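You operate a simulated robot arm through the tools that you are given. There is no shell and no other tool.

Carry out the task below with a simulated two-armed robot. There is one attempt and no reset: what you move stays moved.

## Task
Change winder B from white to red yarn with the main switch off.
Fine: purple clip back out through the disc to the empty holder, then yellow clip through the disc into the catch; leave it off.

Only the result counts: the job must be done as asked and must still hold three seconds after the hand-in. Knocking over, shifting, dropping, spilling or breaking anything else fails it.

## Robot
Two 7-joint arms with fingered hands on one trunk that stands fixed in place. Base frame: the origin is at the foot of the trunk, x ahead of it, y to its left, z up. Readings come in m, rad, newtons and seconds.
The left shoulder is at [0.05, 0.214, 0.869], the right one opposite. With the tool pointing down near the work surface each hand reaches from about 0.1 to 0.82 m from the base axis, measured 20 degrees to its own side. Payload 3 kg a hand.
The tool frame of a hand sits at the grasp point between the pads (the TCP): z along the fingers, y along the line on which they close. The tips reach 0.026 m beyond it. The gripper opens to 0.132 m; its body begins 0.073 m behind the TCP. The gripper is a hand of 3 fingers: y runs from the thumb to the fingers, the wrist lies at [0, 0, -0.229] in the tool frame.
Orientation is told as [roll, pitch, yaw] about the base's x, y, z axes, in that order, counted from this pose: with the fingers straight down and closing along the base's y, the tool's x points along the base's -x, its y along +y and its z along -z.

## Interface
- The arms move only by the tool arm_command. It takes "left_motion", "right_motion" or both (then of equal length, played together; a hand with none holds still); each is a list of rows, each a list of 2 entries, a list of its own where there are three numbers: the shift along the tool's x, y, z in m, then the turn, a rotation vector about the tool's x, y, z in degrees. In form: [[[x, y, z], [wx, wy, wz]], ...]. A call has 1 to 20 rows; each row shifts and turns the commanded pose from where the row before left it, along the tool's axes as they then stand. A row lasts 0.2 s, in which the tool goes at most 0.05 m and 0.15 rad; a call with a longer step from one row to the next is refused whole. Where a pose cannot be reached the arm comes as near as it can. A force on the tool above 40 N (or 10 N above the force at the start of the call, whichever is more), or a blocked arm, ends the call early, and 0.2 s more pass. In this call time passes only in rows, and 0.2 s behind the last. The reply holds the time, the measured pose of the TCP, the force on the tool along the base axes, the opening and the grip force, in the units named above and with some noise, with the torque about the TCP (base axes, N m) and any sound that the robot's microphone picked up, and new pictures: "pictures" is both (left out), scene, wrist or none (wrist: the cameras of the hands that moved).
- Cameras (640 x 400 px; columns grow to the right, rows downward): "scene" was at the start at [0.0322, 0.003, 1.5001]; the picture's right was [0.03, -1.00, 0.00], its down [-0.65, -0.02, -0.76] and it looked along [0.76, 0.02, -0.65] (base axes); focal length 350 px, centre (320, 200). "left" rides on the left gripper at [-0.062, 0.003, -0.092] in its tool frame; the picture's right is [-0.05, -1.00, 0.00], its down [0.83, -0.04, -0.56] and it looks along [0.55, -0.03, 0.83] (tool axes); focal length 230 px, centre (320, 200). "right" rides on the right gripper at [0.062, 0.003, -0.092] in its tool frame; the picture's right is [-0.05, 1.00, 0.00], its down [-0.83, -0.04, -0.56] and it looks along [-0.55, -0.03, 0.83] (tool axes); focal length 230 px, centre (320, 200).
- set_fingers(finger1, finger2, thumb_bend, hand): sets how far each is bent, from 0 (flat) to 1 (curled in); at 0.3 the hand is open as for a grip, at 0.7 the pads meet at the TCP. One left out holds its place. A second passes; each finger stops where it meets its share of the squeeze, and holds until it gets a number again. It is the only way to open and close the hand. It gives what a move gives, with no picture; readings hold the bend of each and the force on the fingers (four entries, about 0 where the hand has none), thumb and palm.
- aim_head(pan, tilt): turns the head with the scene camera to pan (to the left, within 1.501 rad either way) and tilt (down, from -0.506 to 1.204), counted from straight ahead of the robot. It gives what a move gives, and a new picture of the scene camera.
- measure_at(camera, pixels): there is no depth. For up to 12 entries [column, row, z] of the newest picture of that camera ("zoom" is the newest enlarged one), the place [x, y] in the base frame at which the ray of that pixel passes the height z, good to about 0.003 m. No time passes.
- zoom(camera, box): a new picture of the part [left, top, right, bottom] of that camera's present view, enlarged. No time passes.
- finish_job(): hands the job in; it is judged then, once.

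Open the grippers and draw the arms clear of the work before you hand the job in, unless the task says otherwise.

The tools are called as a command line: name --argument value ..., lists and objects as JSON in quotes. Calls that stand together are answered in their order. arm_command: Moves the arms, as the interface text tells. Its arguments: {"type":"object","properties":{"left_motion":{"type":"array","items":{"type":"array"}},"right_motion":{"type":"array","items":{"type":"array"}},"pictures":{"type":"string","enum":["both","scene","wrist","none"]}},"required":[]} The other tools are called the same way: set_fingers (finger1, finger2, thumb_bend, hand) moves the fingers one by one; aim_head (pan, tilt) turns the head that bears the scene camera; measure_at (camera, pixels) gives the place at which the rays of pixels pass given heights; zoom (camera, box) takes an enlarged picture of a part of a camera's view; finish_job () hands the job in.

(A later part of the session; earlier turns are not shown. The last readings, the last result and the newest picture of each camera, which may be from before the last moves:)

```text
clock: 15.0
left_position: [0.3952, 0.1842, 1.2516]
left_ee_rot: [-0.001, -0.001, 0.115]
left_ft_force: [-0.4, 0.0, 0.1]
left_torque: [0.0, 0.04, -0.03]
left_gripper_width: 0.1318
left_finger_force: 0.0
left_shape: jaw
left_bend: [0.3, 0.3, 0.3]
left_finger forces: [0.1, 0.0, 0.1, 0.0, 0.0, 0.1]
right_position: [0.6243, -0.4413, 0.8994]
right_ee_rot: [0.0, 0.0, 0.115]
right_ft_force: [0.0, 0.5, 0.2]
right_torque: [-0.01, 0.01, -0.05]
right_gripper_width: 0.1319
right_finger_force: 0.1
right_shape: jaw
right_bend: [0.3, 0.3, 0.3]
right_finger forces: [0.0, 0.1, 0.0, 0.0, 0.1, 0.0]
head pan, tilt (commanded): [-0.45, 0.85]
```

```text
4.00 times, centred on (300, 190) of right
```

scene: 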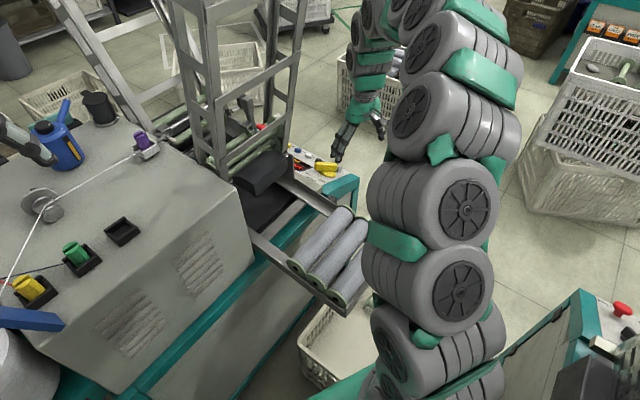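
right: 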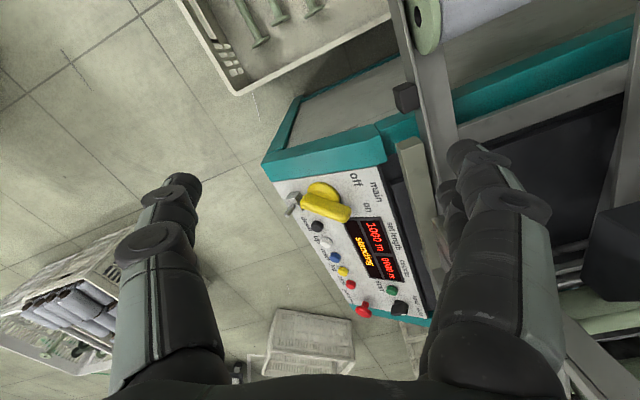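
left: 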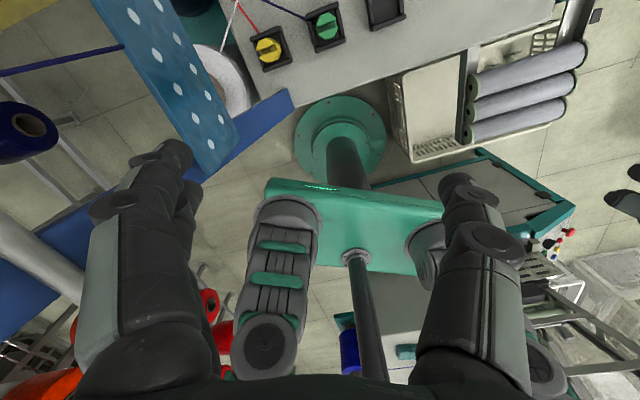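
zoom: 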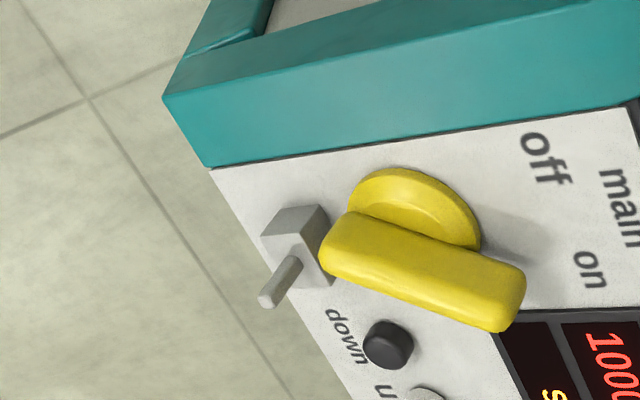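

The lever's tail faces the robot's side and the grey block with pin sits just downhill of it. I close the right hand into a compact pusher and look at its shape before approaching the lever's tail from the near side.

set_fingers --hand "right" --finger1 0.7 --finger2 0.7 --thumb_bend 0.7

zoom --camera "right" --box '[0, 0, 640, 400]'

zoom --camera "scene" --box '[270, 80, 430, 220]'

```text
clock: 16.0
left_position: [0.3957, 0.1833, 1.2515]
left_ee_rot: [0.0, 0.0, 0.115]
left_ft_force: [-0.3, -0.1, -0.1]
left_torque: [0.02, 0.01, 0.0]
left_gripper_width: 0.1318
left_finger_force: 0.1
left_shape: jaw
left_bend: [0.3, 0.3, 0.3]
left_finger forces: [0.0, 0.0, 0.0, 0.0, 0.0, 0.1]
right_position: [0.6226, -0.4422, 0.8992]
right_ee_rot: [0.001, -0.001, 0.115]
right_ft_force: [-0.2, -0.4, -0.2]
right_torque: [-0.02, 0.01, 0.0]
right_gripper_width: 0.0062
right_finger_force: 0.0
right_shape: fingers
right_bend: [0.7, 0.7, 0.7]
right_finger forces: [0.0, 0.0, 0.0, 0.0, 0.0, 0.0]
head pan, tilt (commanded): [-0.45, 0.85]
```

```text
1.00 times, centred on (320, 200) of right (not enlarged: the box is as wide or as high as the picture)
```

zoom: 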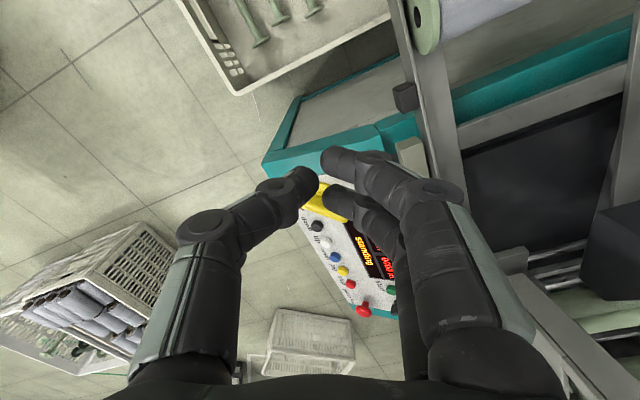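

```text
2.86 times, centred on (350, 150) of scene
```

zoom: 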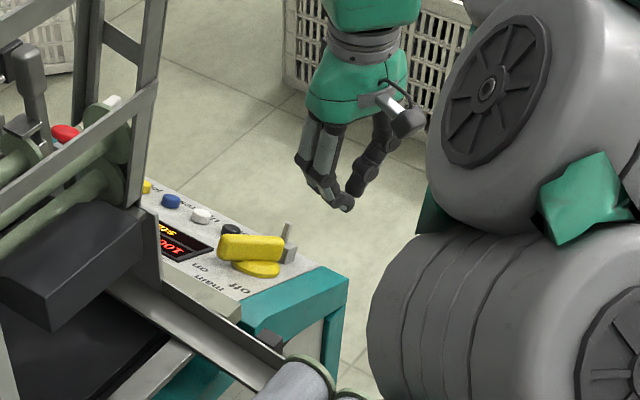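

The closed fingertips form a compact tip around the TCP. I measure the grey block, pin and lever again from this nearer right camera view to place the push safely.

measure_at --camera "right" --pixels '[[285.5, 199.25, 0.64], [298.75, 191.25, 0.64], [303.75, 207, 0.64], [292.5, 205.5, 0.65], [286.25, 215.5, 0.67], [302, 202, 0.67], [348.5, 217, 0.7], [273, 182, 0.61], [304, 183, 0.65], [325, 196, 0.66], [317, 226.5, 0.65]]'

zoom --camera "scene" --box '[300, 150, 364, 190]'

```text
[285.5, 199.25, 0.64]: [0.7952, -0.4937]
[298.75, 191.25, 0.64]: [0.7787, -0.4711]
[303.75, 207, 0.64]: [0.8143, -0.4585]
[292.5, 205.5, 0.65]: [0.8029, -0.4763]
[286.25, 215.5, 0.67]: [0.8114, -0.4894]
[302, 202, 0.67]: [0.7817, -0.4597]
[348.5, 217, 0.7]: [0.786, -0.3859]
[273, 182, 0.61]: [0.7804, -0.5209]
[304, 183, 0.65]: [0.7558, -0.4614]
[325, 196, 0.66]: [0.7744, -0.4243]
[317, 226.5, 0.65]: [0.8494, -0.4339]
```

```text
10.00 times, centred on (332, 170) of scene
```

zoom: 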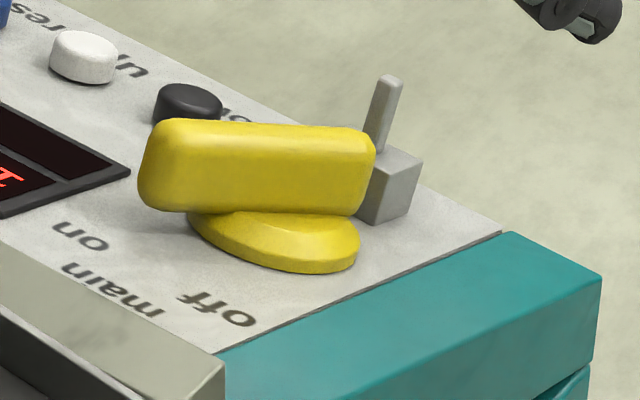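

The grey block centres near [0.797,-0.476] just beyond the tail's swing, so the tail at [0.776,-0.46] can be pushed in +x. I move the closed hand to [0.715,-0.469,0.80] on the near side of the tail and check.

arm_command --right_motion '[[[-0.0222, -0.0093, 0.0248], [0, 0, 0]], [[-0.0222, -0.0093, 0.0248], [0, 0, 0]], [[-0.0222, -0.0093, 0.0248], [0, 0, 0]], [[-0.0222, -0.0093, 0.0248], [0, 0, 0]]]' --pictures "both"

zoom --camera "right" --box '[220, 110, 420, 235]'

zoom --camera "scene" --box '[290, 120, 386, 180]'

```text
clock: 17.0
left_position: [0.3954, 0.1835, 1.2509]
left_ee_rot: [0.0, 0.001, 0.117]
left_ft_force: [-0.4, -0.3, 0.4]
left_torque: [0.03, 0.02, -0.01]
left_gripper_width: 0.1321
left_finger_force: 0.1
left_shape: jaw
left_bend: [0.3, 0.3, 0.3]
left_finger forces: [0.0, 0.0, 0.0, 0.0, 0.0, 0.0]
right_position: [0.7134, -0.4663, 0.8018]
right_ee_rot: [0.0, 0.002, 0.117]
right_ft_force: [-0.2, 0.1, 0.5]
right_torque: [0.02, 0.03, 0.02]
right_gripper_width: 0.006
right_finger_force: 0.0
right_shape: fingers
right_bend: [0.7, 0.7, 0.7]
right_finger forces: [0.1, 0.0, 0.0, 0.0, 0.1, 0.1]
head pan, tilt (commanded): [-0.45, 0.85]
```

scene: 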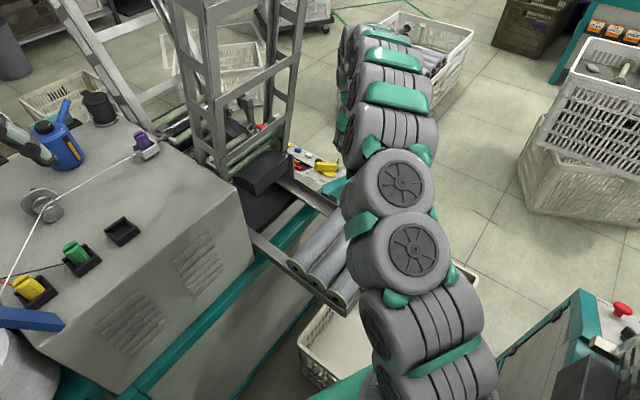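
right: 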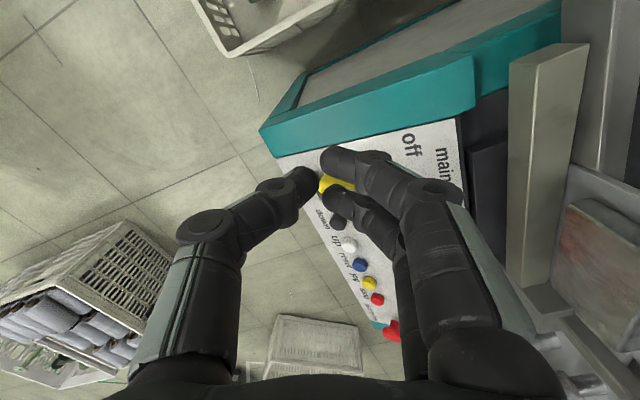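

```text
3.20 times, centred on (320, 172) of right
```

zoom: 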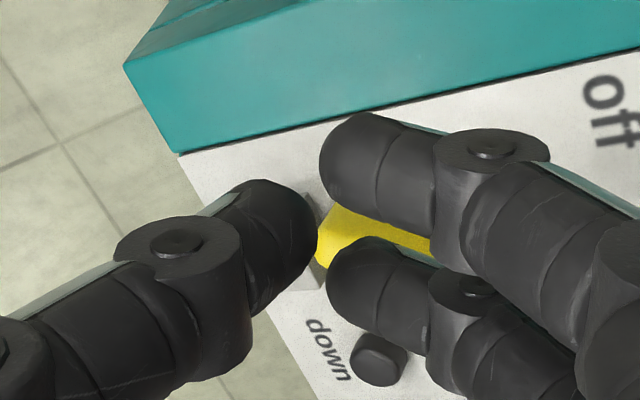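

```text
6.67 times, centred on (338, 150) of scene
```

zoom: 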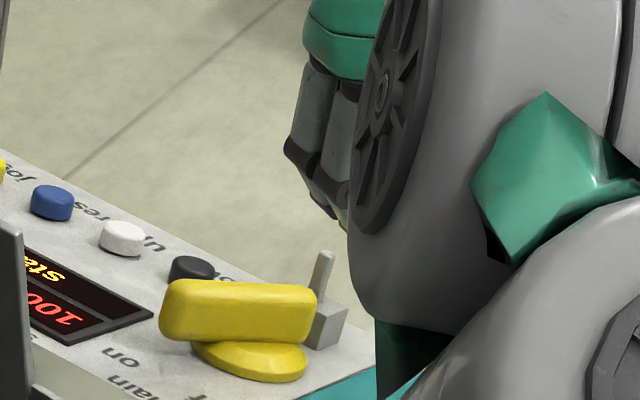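

The closed digits form a horizontal bar that would jam near the pivot, so an open hand placed on the outer (-y) side is better, using the vertical fingers as pegs. I shift outward to y≈-0.524, yaw to about -0.35 and then open the fingers.

arm_command --right_motion '[[[0.0123, -0.0278, 0], [0, 0, 0]], [[0.0123, -0.0278, 0], [0, 0, 0]], [[0, 0, 0], [0, 0, 6.7]], [[0, 0, 0], [0, 0, 6.7]], [[0, 0, 0], [0, 0, 6.7]], [[0, 0, 0], [0, 0, 6.7]]]' --pictures "none"

set_fingers --hand "right" --finger1 0.3 --finger2 0.3 --thumb_bend 0.3

zoom --camera "right" --box '[0, 0, 640, 400]'

zoom --camera "right" --box '[340, 90, 540, 215]'

```text
clock: 18.4
left_position: [0.3967, 0.1834, 1.2511]
left_ee_rot: [-0.001, 0.0, 0.115]
left_ft_force: [0.1, 0.0, 0.5]
left_torque: [0.03, 0.03, 0.01]
left_gripper_width: 0.1318
left_finger_force: 0.1
left_shape: jaw
left_bend: [0.3, 0.3, 0.3]
left_finger forces: [0.0, 0.0, 0.0, 0.0, 0.0, 0.1]
right_position: [0.6976, -0.5253, 0.8012]
right_ee_rot: [0.0, -0.002, -0.354]
right_ft_force: [0.5, 0.9, 0.2]
right_torque: [-0.02, 0.0, 0.01]
right_gripper_width: 0.006
right_finger_force: 0.2
right_shape: fingers
right_bend: [0.7, 0.7, 0.7]
right_finger forces: [0.0, 0.1, 0.1, 0.0, 0.1, 0.1]
head pan, tilt (commanded): [-0.45, 0.85]
```

```text
clock: 19.4
left_position: [0.3955, 0.1852, 1.2501]
left_ee_rot: [-0.001, -0.001, 0.115]
left_ft_force: [-0.7, -1.0, -0.3]
left_torque: [-0.01, 0.0, 0.02]
left_gripper_width: 0.1319
left_finger_force: 0.0
left_shape: jaw
left_bend: [0.3, 0.3, 0.3]
left_finger forces: [0.1, 0.0, 0.1, 0.0, 0.0, 0.0]
right_position: [0.6975, -0.525, 0.8016]
right_ee_rot: [0.0, 0.001, -0.353]
right_ft_force: [0.3, -0.9, -0.2]
right_torque: [-0.03, -0.01, -0.02]
right_gripper_width: 0.134
right_finger_force: 0.0
right_shape: fingers
right_bend: [0.3, 0.3, 0.3]
right_finger forces: [0.0, 0.0, 0.0, 0.0, 0.0, 0.1]
head pan, tilt (commanded): [-0.45, 0.85]
```

```text
1.00 times, centred on (320, 200) of right (not enlarged: the box is as wide or as high as the picture)
```

zoom: 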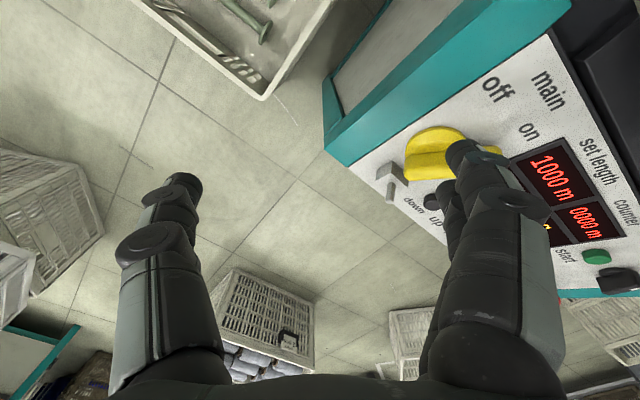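

```text
3.20 times, centred on (440, 152) of right
```

zoom: 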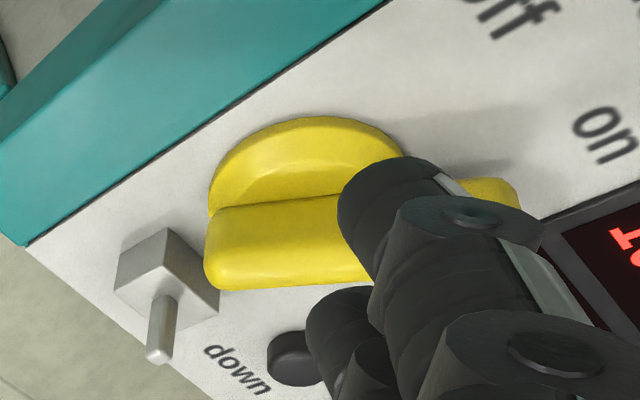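

With the hand open on the outer side, the lever tail is at about (406,169) and the pin tip at (388,201) in the right picture. I measure these from this near view to refine the push start.

measure_at --camera "right" --pixels '[[405.6, 169.2, 0.66], [405.6, 169.2, 0.675], [392.5, 160.75, 0.645], [388.4, 201, 0.67], [409, 157, 0.66], [376, 178, 0.64], [408, 185, 0.64], [390, 196, 0.62], [415, 130, 0.655], [466, 145, 0.665], [500, 148, 0.69]]'

```text
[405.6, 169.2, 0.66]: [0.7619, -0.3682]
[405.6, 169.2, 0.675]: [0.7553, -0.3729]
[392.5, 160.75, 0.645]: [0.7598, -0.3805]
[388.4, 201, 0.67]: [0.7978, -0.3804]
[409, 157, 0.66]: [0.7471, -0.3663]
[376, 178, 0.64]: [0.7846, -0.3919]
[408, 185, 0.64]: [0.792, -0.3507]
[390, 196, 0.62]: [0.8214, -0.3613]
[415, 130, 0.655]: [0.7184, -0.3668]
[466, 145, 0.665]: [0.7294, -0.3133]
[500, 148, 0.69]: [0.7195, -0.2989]
```

Those values refer to the older picture, so I measure through the newest enlarged picture instead.

measure_at --camera "zoom" --pixels '[[210, 255, 0.66], [210, 255, 0.675], [168, 228, 0.645], [155, 357, 0.67], [205, 285, 0.655], [118, 288, 0.64], [218, 305, 0.63], [165, 300, 0.645], [210, 200, 0.655], [400, 150, 0.665], [505, 185, 0.695], [26, 245, 0.61]]'

```text
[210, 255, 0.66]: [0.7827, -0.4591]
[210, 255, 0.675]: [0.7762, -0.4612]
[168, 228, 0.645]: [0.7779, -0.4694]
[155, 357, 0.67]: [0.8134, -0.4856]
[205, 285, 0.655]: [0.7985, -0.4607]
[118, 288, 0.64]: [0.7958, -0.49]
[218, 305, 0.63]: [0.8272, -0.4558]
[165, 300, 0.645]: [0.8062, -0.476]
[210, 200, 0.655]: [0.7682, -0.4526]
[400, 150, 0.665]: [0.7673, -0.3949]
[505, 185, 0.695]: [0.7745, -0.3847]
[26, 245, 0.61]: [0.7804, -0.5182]
```

The lever's near face is at x≈0.768 and its tail end at y≈-0.46. I descend gently beside it (leading finger near [0.747,-0.457]) to TCP z≈0.694, watching the force.

arm_command --right_motion '[[[-0.0077, 0.0082, 0.03], [0, 0, 0]], [[0, 0, 0.03], [0, 0, 0]], [[0, 0, 0.03], [0, 0, 0]], [[0, 0, 0.01], [0, 0, 0]], [[0, 0, 0.008], [0, 0, 0]]]' --pictures "both"

zoom --camera "right" --box '[360, 90, 560, 215]'

zoom --camera "scene" --box '[290, 130, 386, 190]'

```text
clock: 20.6
left_position: [0.3959, 0.1851, 1.2499]
left_ee_rot: [0.001, 0.001, 0.116]
left_ft_force: [0.8, 0.3, 0.6]
left_torque: [-0.02, -0.02, -0.01]
left_gripper_width: 0.1318
left_finger_force: 0.1
left_shape: jaw
left_bend: [0.3, 0.3, 0.3]
left_finger forces: [0.1, 0.0, 0.0, 0.0, 0.0, 0.1]
right_position: [0.706, -0.5198, 0.6935]
right_ee_rot: [0.0, 0.002, -0.352]
right_ft_force: [0.6, 0.2, -0.8]
right_torque: [0.04, -0.02, 0.01]
right_gripper_width: 0.1337
right_finger_force: 0.1
right_shape: fingers
right_bend: [0.3, 0.3, 0.3]
right_finger forces: [0.1, 0.0, 0.0, 0.0, 0.0, 0.0]
head pan, tilt (commanded): [-0.45, 0.85]
```

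scene: 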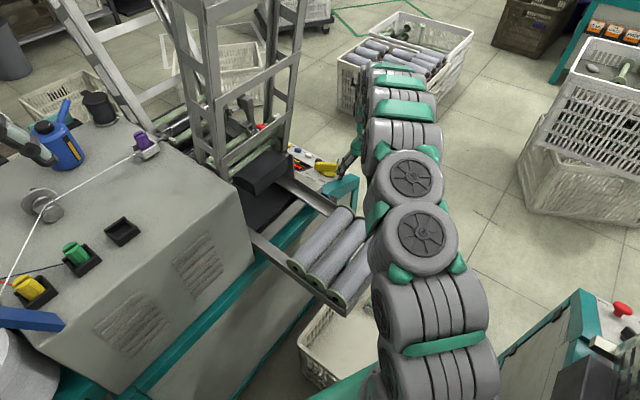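
right: 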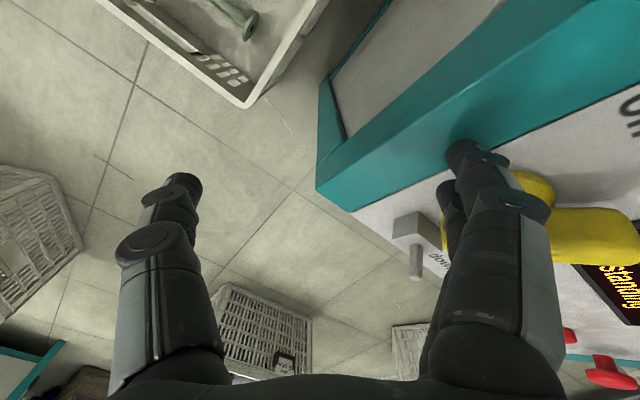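

```text
3.20 times, centred on (460, 152) of right
```

zoom: 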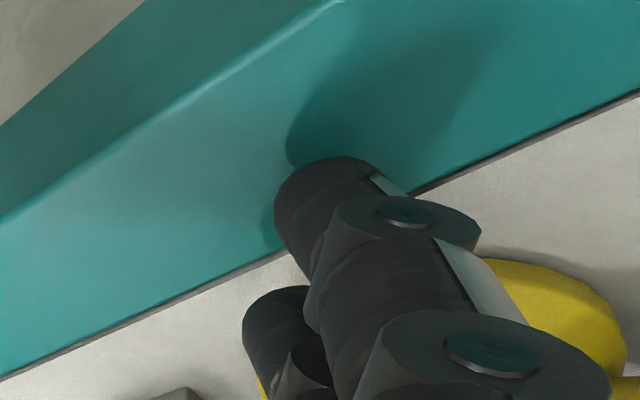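

```text
6.67 times, centred on (338, 160) of scene
```

zoom: 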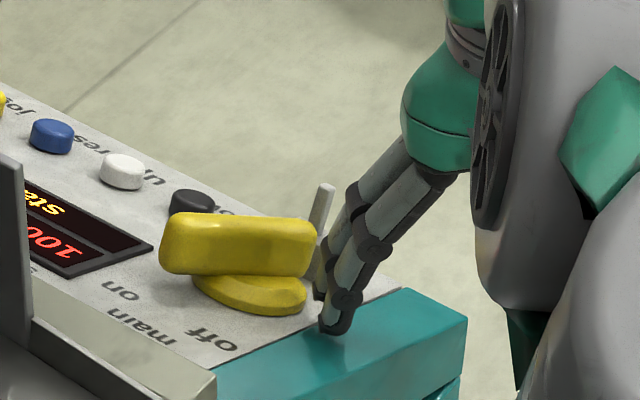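

The fingers stand beside the tail with no contact force yet. I push along +x by 0.024 m in small steps and check the force and lever.

arm_command --right_motion '[[[-0.0075, 0.0028, 0], [0, 0, 0]], [[-0.0075, 0.0028, 0], [0, 0, 0]], [[-0.0075, 0.0028, 0], [0, 0, 0]]]' --pictures "wrist"

zoom --camera "scene" --box '[290, 130, 386, 190]'

```text
clock: 21.4
left_position: [0.3945, 0.1845, 1.2499]
left_ee_rot: [0.0, -0.001, 0.116]
left_ft_force: [0.4, -0.2, -0.9]
left_torque: [-0.02, 0.03, -0.01]
left_gripper_width: 0.1316
left_finger_force: 0.0
left_shape: jaw
left_bend: [0.3, 0.3, 0.3]
left_finger forces: [0.0, 0.0, 0.1, 0.0, 0.0, 0.0]
right_position: [0.7304, -0.5196, 0.6948]
right_ee_rot: [0.001, 0.001, -0.352]
right_ft_force: [-2.4, -0.4, -1.0]
right_torque: [-0.04, 0.12, 0.21]
right_gripper_width: 0.1339
right_finger_force: 1.5
right_shape: fingers
right_bend: [0.3, 0.32, 0.3]
right_finger forces: [0.1, 3.1, 0.0, 0.0, 0.0, 0.0]
head pan, tilt (commanded): [-0.45, 0.85]
```

right: 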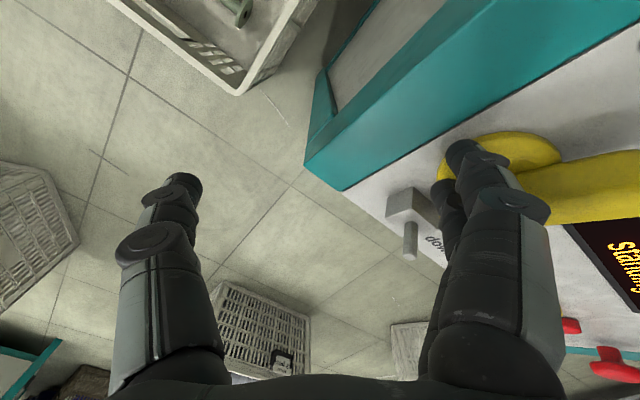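

```text
6.67 times, centred on (338, 160) of scene
```

zoom: 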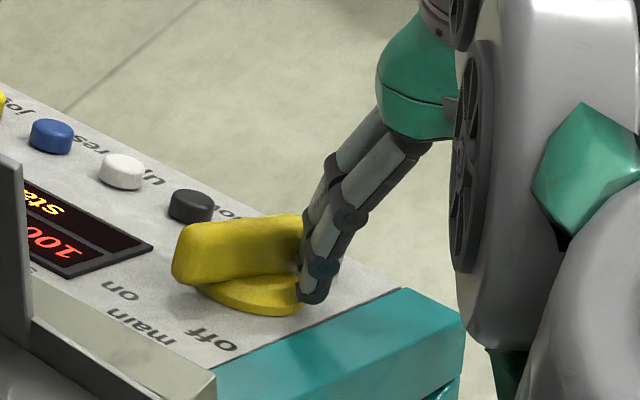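

The lever has begun to turn, with finger2 pressing at about 3 N. I keep pushing another 0.024 m.

arm_command --right_motion '[[[-0.0075, 0.0028, 0], [0, 0, 0]], [[-0.0075, 0.0028, 0], [0, 0, 0]], [[-0.0075, 0.0028, 0], [0, 0, 0]]]' --pictures "wrist"

zoom --camera "scene" --box '[290, 130, 386, 190]'

zoom --camera "right" --box '[360, 90, 640, 265]'

```text
clock: 22.2
left_position: [0.3962, 0.1844, 1.2505]
left_ee_rot: [-0.001, 0.0, 0.115]
left_ft_force: [-1.1, 0.0, 0.4]
left_torque: [0.02, -0.01, 0.04]
left_gripper_width: 0.1321
left_finger_force: 0.1
left_shape: jaw
left_bend: [0.3, 0.3, 0.3]
left_finger forces: [0.0, 0.0, 0.0, 0.1, 0.0, 0.0]
right_position: [0.7546, -0.5203, 0.6923]
right_ee_rot: [0.001, 0.0, -0.355]
right_ft_force: [-4.3, -3.9, -1.1]
right_torque: [-0.11, 0.06, 0.12]
right_gripper_width: 0.1335
right_finger_force: 2.3
right_shape: fingers
right_bend: [0.31, 0.33, 0.3]
right_finger forces: [1.2, 4.2, 0.0, 0.0, 0.1, 0.1]
head pan, tilt (commanded): [-0.45, 0.85]
```

right: 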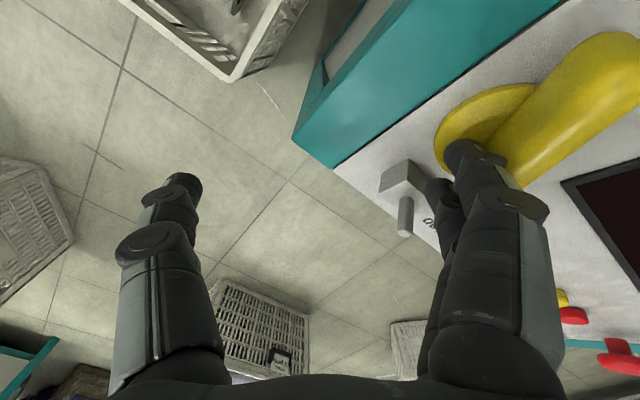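

```text
6.67 times, centred on (338, 160) of scene
```

zoom: 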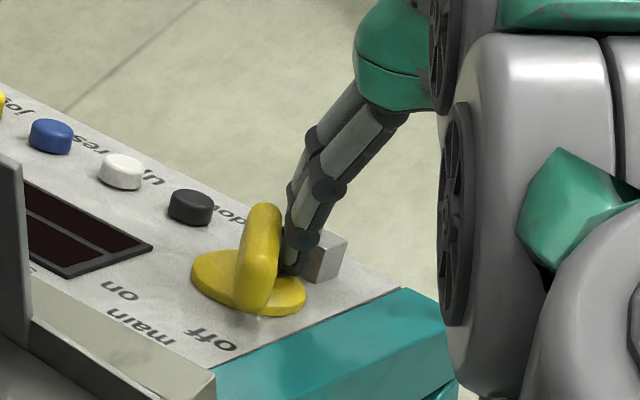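

```text
2.29 times, centred on (500, 178) of right
```

zoom: 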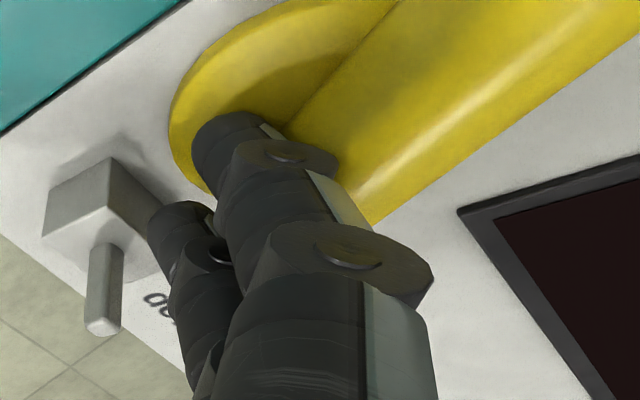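

The display has gone dark and the lever has swung over toward "off". I nudge a little further along the lever's motion to make sure it is at its end, watching the force.

arm_command --right_motion '[[[-0.0017, 0.006, 0], [0, 0, 0]], [[-0.0017, 0.004, 0], [0, 0, 0]]]' --pictures "wrist"

zoom --camera "scene" --box '[290, 130, 386, 190]'

```text
clock: 22.8
left_position: [0.3954, 0.1828, 1.25]
left_ee_rot: [0.0, 0.002, 0.114]
left_ft_force: [-0.2, 0.1, 1.2]
left_torque: [0.0, 0.01, -0.01]
left_gripper_width: 0.1319
left_finger_force: 0.0
left_shape: jaw
left_bend: [0.3, 0.3, 0.3]
left_finger forces: [0.0, 0.1, 0.0, 0.0, 0.0, 0.0]
right_position: [0.7591, -0.5149, 0.6946]
right_ee_rot: [0.0, 0.001, -0.354]
right_ft_force: [-17.1, -18.1, 4.3]
right_torque: [0.25, -0.03, 0.65]
right_gripper_width: 0.1229
right_finger_force: 11.9
right_shape: fingers
right_bend: [0.35, 0.38, 0.3]
right_finger forces: [11.0, 12.5, 0.0, 0.1, 0.0, 0.0]
head pan, tilt (commanded): [-0.45, 0.85]
```

right: 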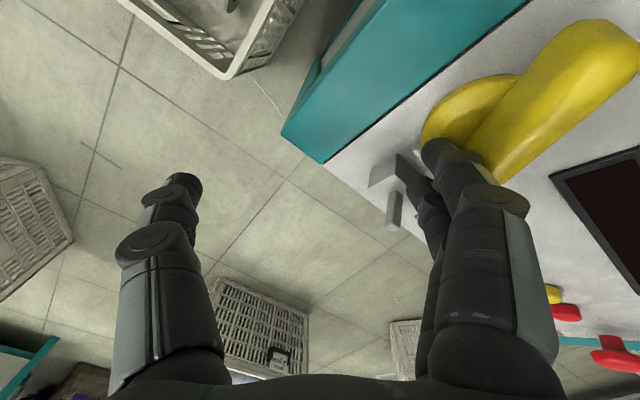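

```text
6.67 times, centred on (338, 160) of scene
```

zoom: 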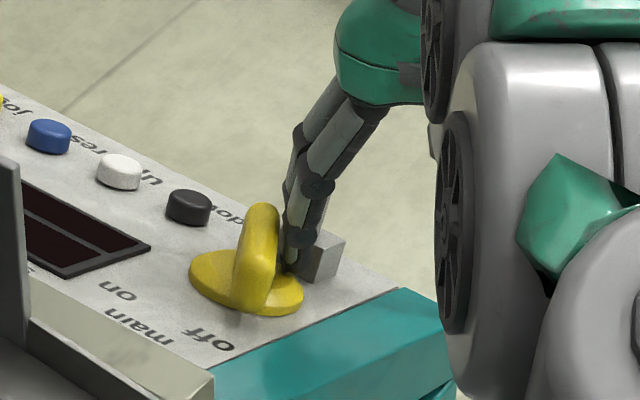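

The force rose to about 25 N: the lever is at its "off" stop. I back the hand away from the lever right away and lift it clear.

arm_command --right_motion '[[[0.0017, -0.012, 0], [0, 0, 0]], [[0.008, -0.02, 0], [0, 0, 0]], [[0.02, -0.02, -0.01], [0, 0, 0]], [[0.02, 0, -0.04], [0, 0, 0]], [[0.02, 0, -0.04], [0, 0, 0]], [[0.02, 0, -0.04], [0, 0, 0]]]' --pictures "both"

zoom --camera "scene" --box '[290, 130, 386, 190]'

zoom --camera "right" --box '[300, 90, 640, 302]'

```text
clock: 24.2
left_position: [0.3956, 0.1851, 1.2502]
left_ee_rot: [-0.001, 0.0, 0.115]
left_ft_force: [0.0, -0.1, -0.1]
left_torque: [0.0, -0.03, 0.02]
left_gripper_width: 0.1321
left_finger_force: 0.0
left_shape: jaw
left_bend: [0.3, 0.3, 0.3]
left_finger forces: [0.0, 0.0, 0.0, 0.1, 0.0, 0.0]
right_position: [0.6591, -0.5302, 0.8232]
right_ee_rot: [0.0, 0.0, -0.352]
right_ft_force: [-0.7, 0.2, -0.6]
right_torque: [0.01, -0.02, 0.02]
right_gripper_width: 0.1341
right_finger_force: 0.0
right_shape: fingers
right_bend: [0.3, 0.3, 0.3]
right_finger forces: [0.1, 0.0, 0.0, 0.0, 0.0, 0.1]
head pan, tilt (commanded): [-0.45, 0.85]
```

scene: 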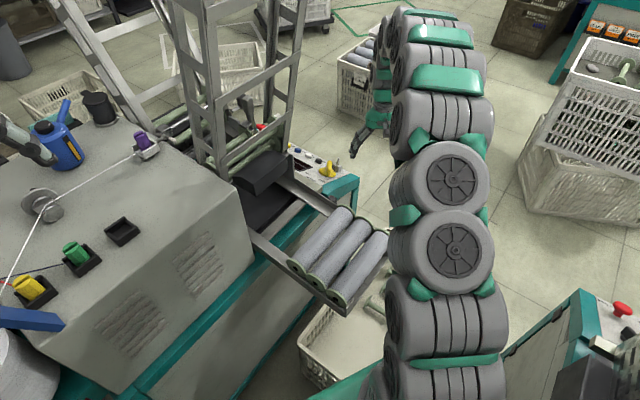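
right: 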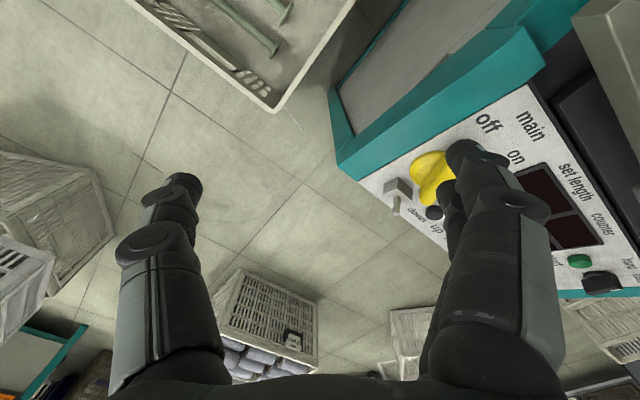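

```text
6.67 times, centred on (338, 160) of scene
```

zoom: 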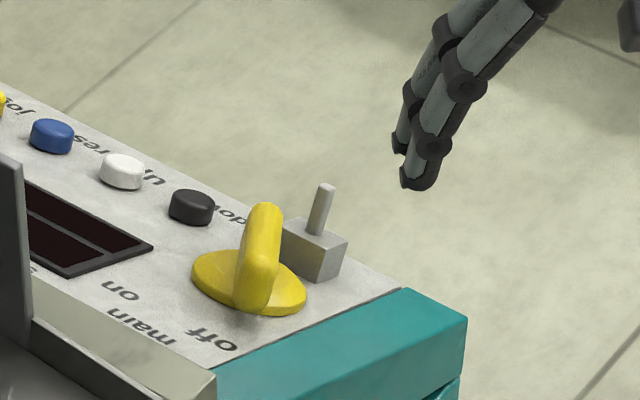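

```text
1.88 times, centred on (470, 196) of right
```

zoom: 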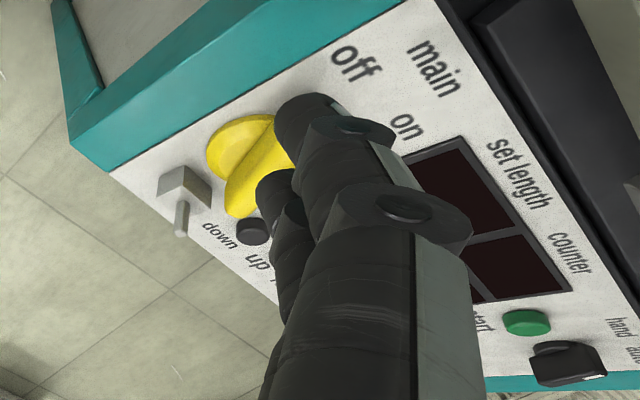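

The lever now stands at "off" with the display dark, and the panel is back at its exact earlier position. I withdraw the right arm upward and back toward neutral, then turn to the yarn.

arm_command --right_motion '[[[0.0188, -0.0069, -0.04], [0, 0, 0]], [[0.0188, -0.0069, -0.04], [0, 0, 0]], [[0.0188, -0.0069, -0.04], [0, 0, 0]], [[0.0188, -0.0069, -0.04], [0, 0, 0]], [[0.0188, -0.0069, -0.04], [0, 0, 0]], [[0, 0, -0.03], [0, 0, -6.75]], [[0, 0, -0.03], [0, 0, -6.75]], [[0, 0, -0.03], [0, 0, -6.75]], [[0.03, 0.035, -0.015], [0, 0, 0]], [[0.03, 0.035, -0.015], [0, 0, 0]], [[0.03, 0.035, -0.015], [0, 0, 0]], [[0.03, 0.035, -0.015], [0, 0, 0]], [[0.03, 0.035, -0.015], [0, 0, 0]]]' --pictures "none"

aim_head --pan 0.15 --tilt 0.75

```text
clock: 27.0
left_position: [0.3945, 0.1846, 1.2504]
left_ee_rot: [-0.001, 0.0, 0.115]
left_ft_force: [0.6, -0.5, 0.0]
left_torque: [0.02, 0.02, 0.0]
left_gripper_width: 0.132
left_finger_force: 0.0
left_shape: jaw
left_bend: [0.3, 0.3, 0.3]
left_finger forces: [0.1, 0.1, 0.0, 0.0, 0.0, 0.0]
right_position: [0.4101, -0.3542, 1.1882]
right_ee_rot: [-0.001, 0.0, 0.003]
right_ft_force: [1.2, -1.0, -0.6]
right_torque: [-0.03, -0.02, 0.05]
right_gripper_width: 0.1339
right_finger_force: 0.1
right_shape: fingers
right_bend: [0.3, 0.3, 0.3]
right_finger forces: [0.0, 0.0, 0.0, 0.1, 0.0, 0.0]
head pan, tilt (commanded): [-0.45, 0.85]
```

```text
clock: 28.0
left_position: [0.3963, 0.1847, 1.2507]
left_ee_rot: [0.0, -0.001, 0.115]
left_ft_force: [-0.5, 0.3, 0.2]
left_torque: [0.01, -0.01, 0.01]
left_gripper_width: 0.1318
left_finger_force: 0.1
left_shape: jaw
left_bend: [0.3, 0.3, 0.3]
left_finger forces: [0.1, 0.0, 0.0, 0.1, 0.0, 0.1]
right_position: [0.4095, -0.355, 1.1873]
right_ee_rot: [-0.001, -0.001, 0.002]
right_ft_force: [-0.3, -0.4, -0.7]
right_torque: [0.02, 0.01, -0.01]
right_gripper_width: 0.134
right_finger_force: 0.1
right_shape: fingers
right_bend: [0.3, 0.3, 0.3]
right_finger forces: [0.0, 0.0, 0.0, 0.0, 0.0, 0.0]
head pan, tilt (commanded): [0.15, 0.75]
```

scene: 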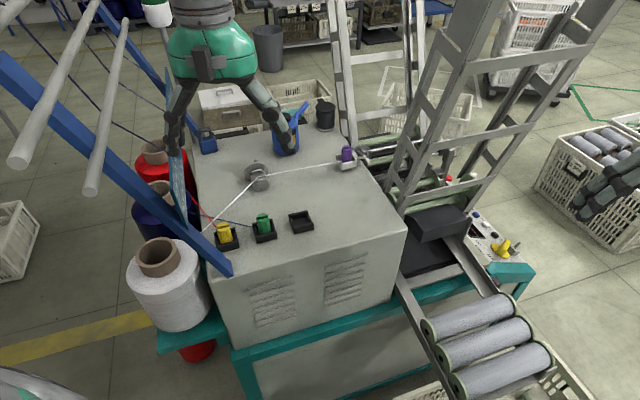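

The signal light on the post is dark too, so the main is off. I now lift and draw back the left hand so the disc and clips are unobstructed, before bringing the right camera over.

arm_command --left_motion '[[[0.0193, 0.0073, -0.03], [0, 0, 0]], [[0.0193, 0.0073, -0.03], [0, 0, 0]], [[0.0193, 0.0073, -0.03], [0, 0, 0]], [[0.0193, 0.0073, -0.03], [0, 0, 0]], [[0.0193, 0.0073, -0.03], [0, 0, 0]]]' --pictures "both"

```text
clock: 29.2
left_position: [0.3695, 0.19, 1.2903]
left_ee_rot: [0.002, 0.001, 0.114]
left_ft_force: [0.1, 0.5, 0.9]
left_torque: [0.02, -0.01, 0.04]
left_gripper_width: 0.1321
left_finger_force: 0.1
left_shape: jaw
left_bend: [0.3, 0.3, 0.3]
left_finger forces: [0.1, 0.1, 0.0, 0.1, 0.0, 0.0]
left hand out of reach, approached as far as the arm can: row 2, 3, 4, 5
right_position: [0.4093, -0.3544, 1.1871]
right_ee_rot: [0.0, 0.0, 0.003]
right_ft_force: [-0.1, 0.0, -0.7]
right_torque: [0.01, 0.02, -0.01]
right_gripper_width: 0.1338
right_finger_force: 0.0
right_shape: fingers
right_bend: [0.3, 0.3, 0.3]
right_finger forces: [0.0, 0.0, 0.0, 0.0, 0.0, 0.0]
head pan, tilt (commanded): [0.15, 0.75]
```

scene: 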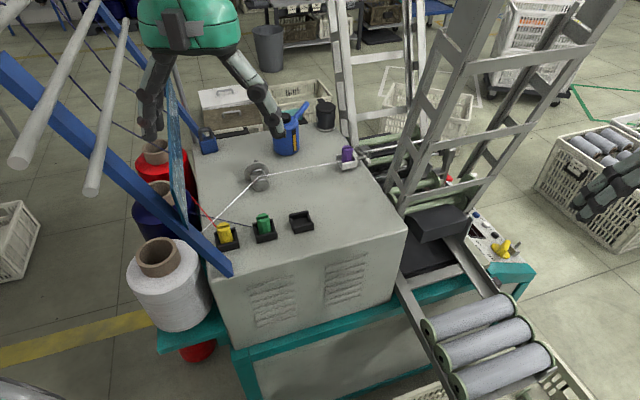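
left: 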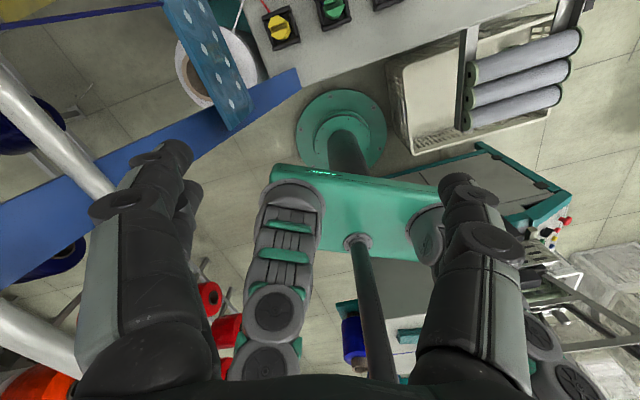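

The left hand rose a little (now [0.37,0.19,1.29]). I bring the right hand over to about [0.42,-0.03,1.2] and yaw it left so that its camera views the disc, catch and holders.

arm_command --right_motion '[[[-0.001, 0.04, -0.001], [0, 0, 0]], [[-0.001, 0.04, -0.001], [0, 0, 0]], [[-0.001, 0.04, -0.001], [0, 0, 0]], [[-0.001, 0.04, -0.001], [0, 0, 0]], [[-0.001, 0.04, -0.001], [0, 0, 0]], [[-0.001, 0.04, -0.001], [0, 0, 0]], [[-0.001, 0.04, -0.001], [0, 0, 0]], [[-0.001, 0.04, -0.001], [0, 0, 0]], [[0, 0, 0], [0, 0, -6.9]], [[0, 0, 0], [0, 0, -6.9]], [[0, 0, 0], [0, 0, -6.9]], [[0, 0, 0], [0, 0, -6.9]], [[0, 0, 0], [0, 0, -6.9]]]' --pictures "both"

zoom --camera "right" --box '[220, 160, 460, 310]'

```text
clock: 32.0
left_position: [0.3706, 0.1898, 1.2902]
left_ee_rot: [0.001, -0.002, 0.115]
left_ft_force: [0.4, 0.7, -0.4]
left_torque: [0.05, 0.0, -0.02]
left_gripper_width: 0.1318
left_finger_force: 0.0
left_shape: jaw
left_bend: [0.3, 0.3, 0.3]
left_finger forces: [0.0, 0.1, 0.1, 0.0, 0.1, 0.0]
right_position: [0.4167, -0.0357, 1.1965]
right_ee_rot: [-0.002, -0.002, 0.605]
right_ft_force: [0.4, 0.0, 0.4]
right_torque: [0.0, 0.02, 0.0]
right_gripper_width: 0.1338
right_finger_force: 0.0
right_shape: fingers
right_bend: [0.3, 0.3, 0.3]
right_finger forces: [0.0, 0.0, 0.1, 0.1, 0.1, 0.0]
head pan, tilt (commanded): [0.15, 0.75]
```

scene: 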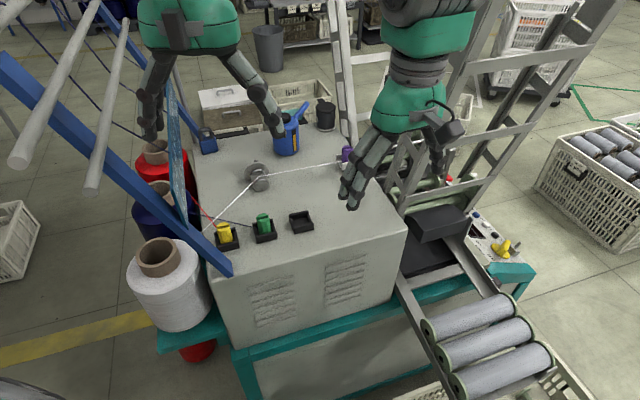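
right: 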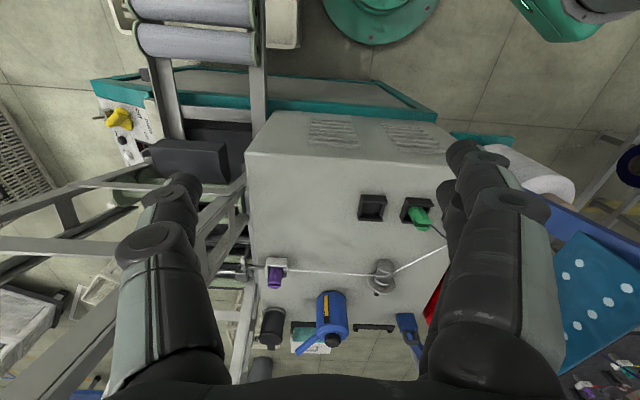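

```text
2.67 times, centred on (340, 235) of right
```

zoom: 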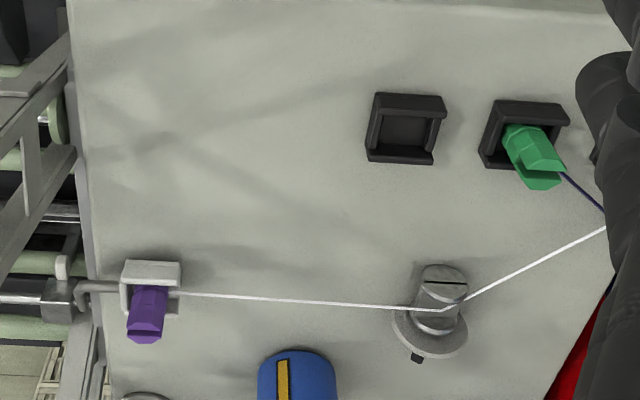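

Now both clips, the disc and holders are visible. I zoom tightly on the disc in both cameras to triangulate its cap, flange and the yarn crossing.

zoom --camera "scene" --box '[233, 157, 281, 197]'

zoom --camera "right" --box '[350, 250, 414, 300]'

```text
10.00 times, centred on (257, 177) of scene
```

zoom: 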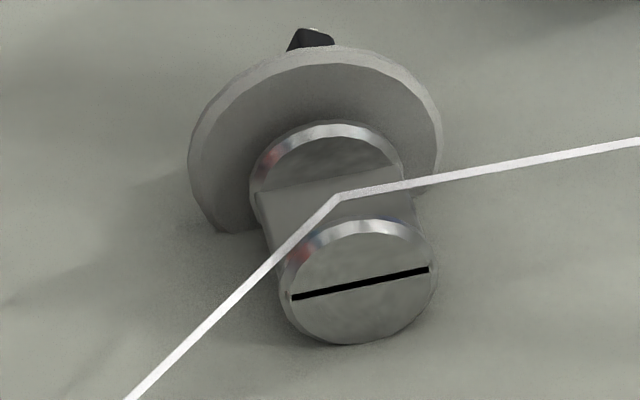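

```text
8.00 times, centred on (382, 275) of right
```

zoom: 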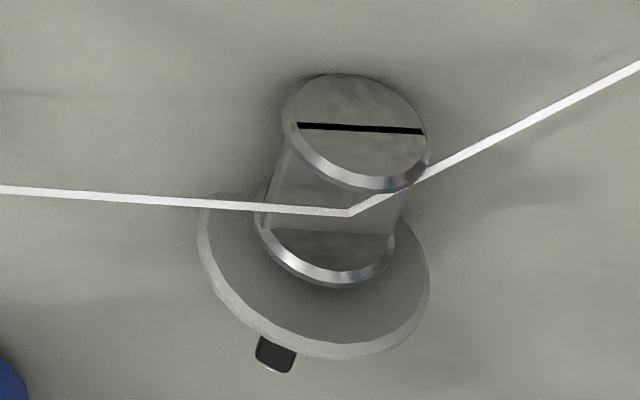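

I triangulate cap centre, yarn bend, rear nub, flange edges, the clips and catch using both cameras.

measure_at --camera "scene" --pixels '[[261.2, 185.2, 0.95], [261.2, 185.2, 1.05], [259, 176.5, 0.95], [259, 176.5, 1.05], [256.2, 161, 0.95], [256.2, 161, 1.05], [346.5, 157.5, 0.95], [346.5, 157.5, 1.05], [262.5, 226, 0.95], [262.5, 226, 1.05], [300.5, 222, 0.95], [300.5, 222, 1.05]]'

measure_at --camera "right" --pixels '[[387, 266.25, 0.95], [387, 266.25, 1.05], [385.75, 276.6, 0.95], [385.75, 276.6, 1.05], [376.4, 294.1, 0.95], [376.4, 294.1, 1.05], [274, 285, 0.95], [274, 285, 1.05], [422, 228, 0.95], [422, 228, 1.05], [372, 207, 0.95], [372, 207, 1.05]]'

zoom --camera "right" --box '[250, 250, 314, 300]'

zoom --camera "scene" --box '[200, 200, 330, 280]'

```text
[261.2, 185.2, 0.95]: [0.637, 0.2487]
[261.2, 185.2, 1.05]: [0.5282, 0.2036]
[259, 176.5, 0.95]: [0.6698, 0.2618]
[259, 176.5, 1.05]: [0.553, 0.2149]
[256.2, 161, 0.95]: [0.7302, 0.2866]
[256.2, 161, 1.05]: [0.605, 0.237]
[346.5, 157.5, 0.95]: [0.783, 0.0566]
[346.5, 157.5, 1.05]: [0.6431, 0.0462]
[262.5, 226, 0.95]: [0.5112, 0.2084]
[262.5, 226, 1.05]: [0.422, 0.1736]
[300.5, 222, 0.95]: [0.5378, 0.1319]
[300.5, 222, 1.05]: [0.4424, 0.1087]
```

```text
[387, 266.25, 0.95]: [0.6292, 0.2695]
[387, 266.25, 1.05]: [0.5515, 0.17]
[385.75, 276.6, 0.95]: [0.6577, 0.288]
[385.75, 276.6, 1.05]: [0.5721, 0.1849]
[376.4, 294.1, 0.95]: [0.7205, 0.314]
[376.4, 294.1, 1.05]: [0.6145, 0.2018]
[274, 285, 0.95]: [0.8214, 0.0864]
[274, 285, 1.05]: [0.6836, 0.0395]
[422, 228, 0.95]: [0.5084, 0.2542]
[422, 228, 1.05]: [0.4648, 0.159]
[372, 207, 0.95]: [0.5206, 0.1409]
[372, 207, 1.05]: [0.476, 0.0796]
```

```text
8.00 times, centred on (282, 275) of right
```

zoom: 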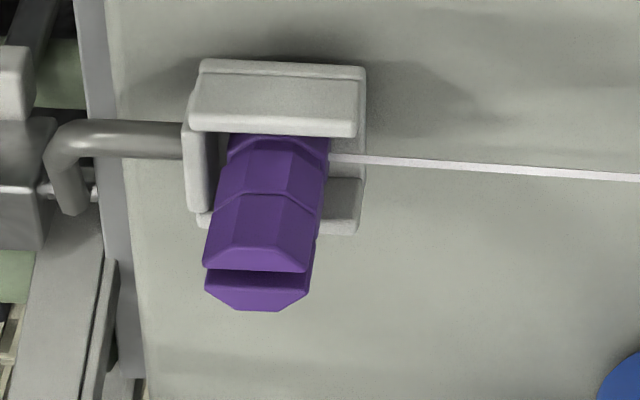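

```text
4.92 times, centred on (265, 240) of scene
```

zoom: 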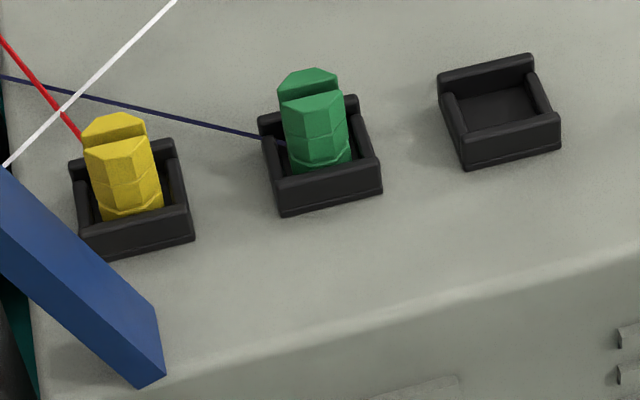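

The disc axis is horizontal along the machine direction f≈(0.925,0.381): cap front at [0.600,0.234,0.985], yarn bend at [0.618,0.241,0.995], so the yarn lies in a top notch between cap and flange. I now look closely at the catch, the post beside it and the black cup to plan the grasp.

zoom --camera "scene" --box '[310, 90, 406, 190]'

zoom --camera "right" --box '[190, 220, 350, 380]'

```text
4.00 times, centred on (358, 140) of scene
```

zoom: 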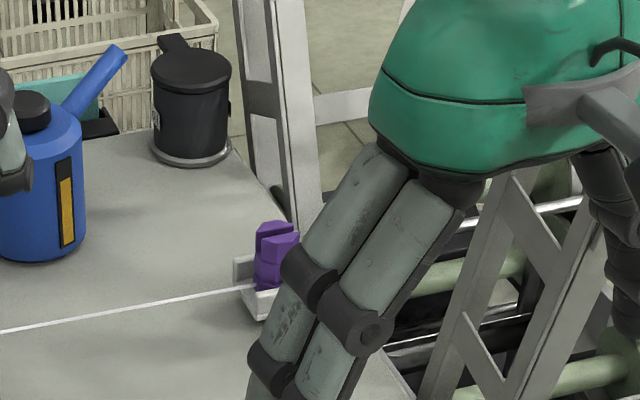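

```text
2.50 times, centred on (270, 300) of right
```

zoom: 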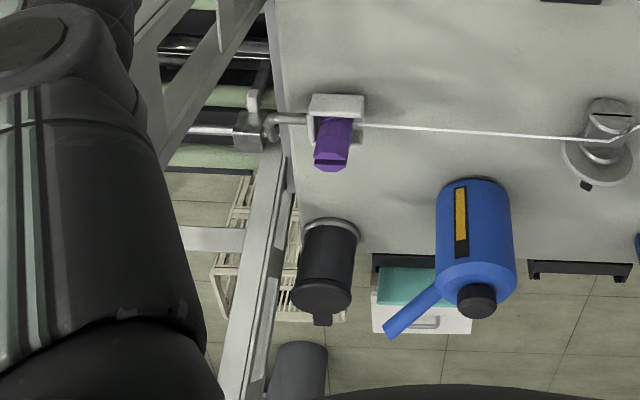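

The ladder post rises close beside the catch, so I locate it by slicing both cameras' edge lines at two heights, along with the cup and the clip top.

measure_at --camera "scene" --pixels '[[336.75, 90, 1.0], [346.75, 140, 1.0], [336.75, 90, 1.1], [346.75, 140, 1.1], [336.75, 90, 1.2], [346.75, 140, 1.2], [326, 129, 0.955], [288, 153, 0.955], [346.75, 145.5, 1.01], [343, 161, 0.98], [323, 107, 1.02]]'

measure_at --camera "right" --pixels '[[260.8, 296, 1.0], [246.8, 380, 1.0], [260.8, 296, 1.1], [246.8, 380, 1.1], [260.8, 296, 1.2], [246.8, 380, 1.2], [273.5, 312, 0.96], [270, 340, 1.02], [272.5, 288, 1.01], [279, 264, 0.98], [334, 296, 0.96], [251, 268, 0.98]]'

```text
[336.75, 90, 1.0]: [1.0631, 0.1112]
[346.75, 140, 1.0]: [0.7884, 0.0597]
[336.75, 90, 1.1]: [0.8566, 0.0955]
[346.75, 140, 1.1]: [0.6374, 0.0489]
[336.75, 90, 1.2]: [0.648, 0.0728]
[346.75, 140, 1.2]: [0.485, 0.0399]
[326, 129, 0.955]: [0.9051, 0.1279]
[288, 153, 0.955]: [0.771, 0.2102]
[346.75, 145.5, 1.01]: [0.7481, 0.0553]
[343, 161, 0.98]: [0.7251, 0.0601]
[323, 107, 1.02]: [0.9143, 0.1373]
```

```text
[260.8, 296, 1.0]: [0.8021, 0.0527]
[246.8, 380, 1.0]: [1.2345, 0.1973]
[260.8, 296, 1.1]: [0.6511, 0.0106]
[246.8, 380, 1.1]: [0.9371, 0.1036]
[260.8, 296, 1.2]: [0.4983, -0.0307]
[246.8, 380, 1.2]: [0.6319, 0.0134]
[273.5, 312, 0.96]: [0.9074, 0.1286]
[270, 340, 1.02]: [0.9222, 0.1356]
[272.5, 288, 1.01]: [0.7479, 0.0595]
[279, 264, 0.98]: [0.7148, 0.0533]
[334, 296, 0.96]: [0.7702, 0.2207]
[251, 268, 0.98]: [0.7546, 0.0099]
```

The clip top triangulates to about [0.747,0.057,1.01]; the cup and leaning post are well clear. I also need the big winder frame's left post (scene (388,200) to (462,20)) relative to the right forearm, so I zoom on it in both views.

zoom --camera "right" --box '[0, 100, 320, 300]'

zoom --camera "scene" --box '[340, 0, 640, 240]'

```text
2.00 times, centred on (160, 200) of right
```

zoom: 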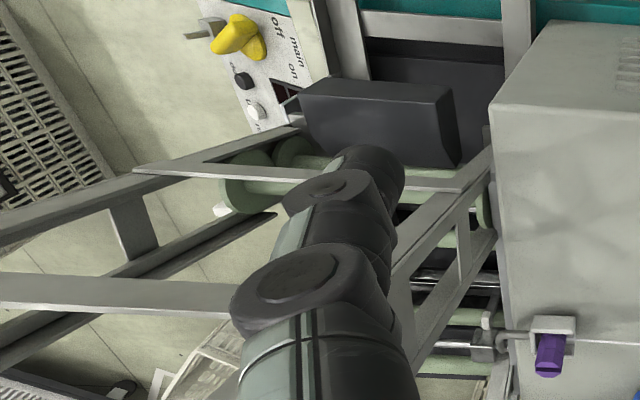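

```text
1.67 times, centred on (490, 120) of scene
```

zoom: 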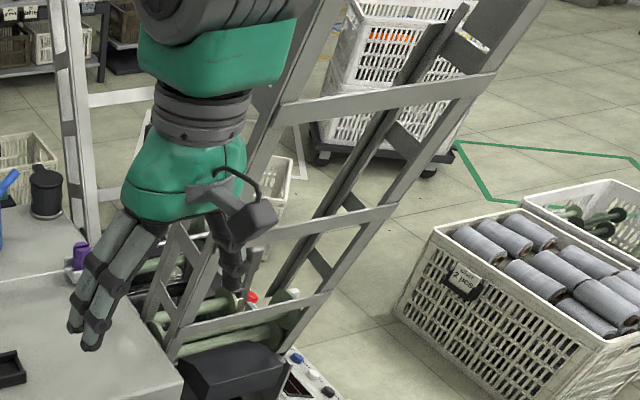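

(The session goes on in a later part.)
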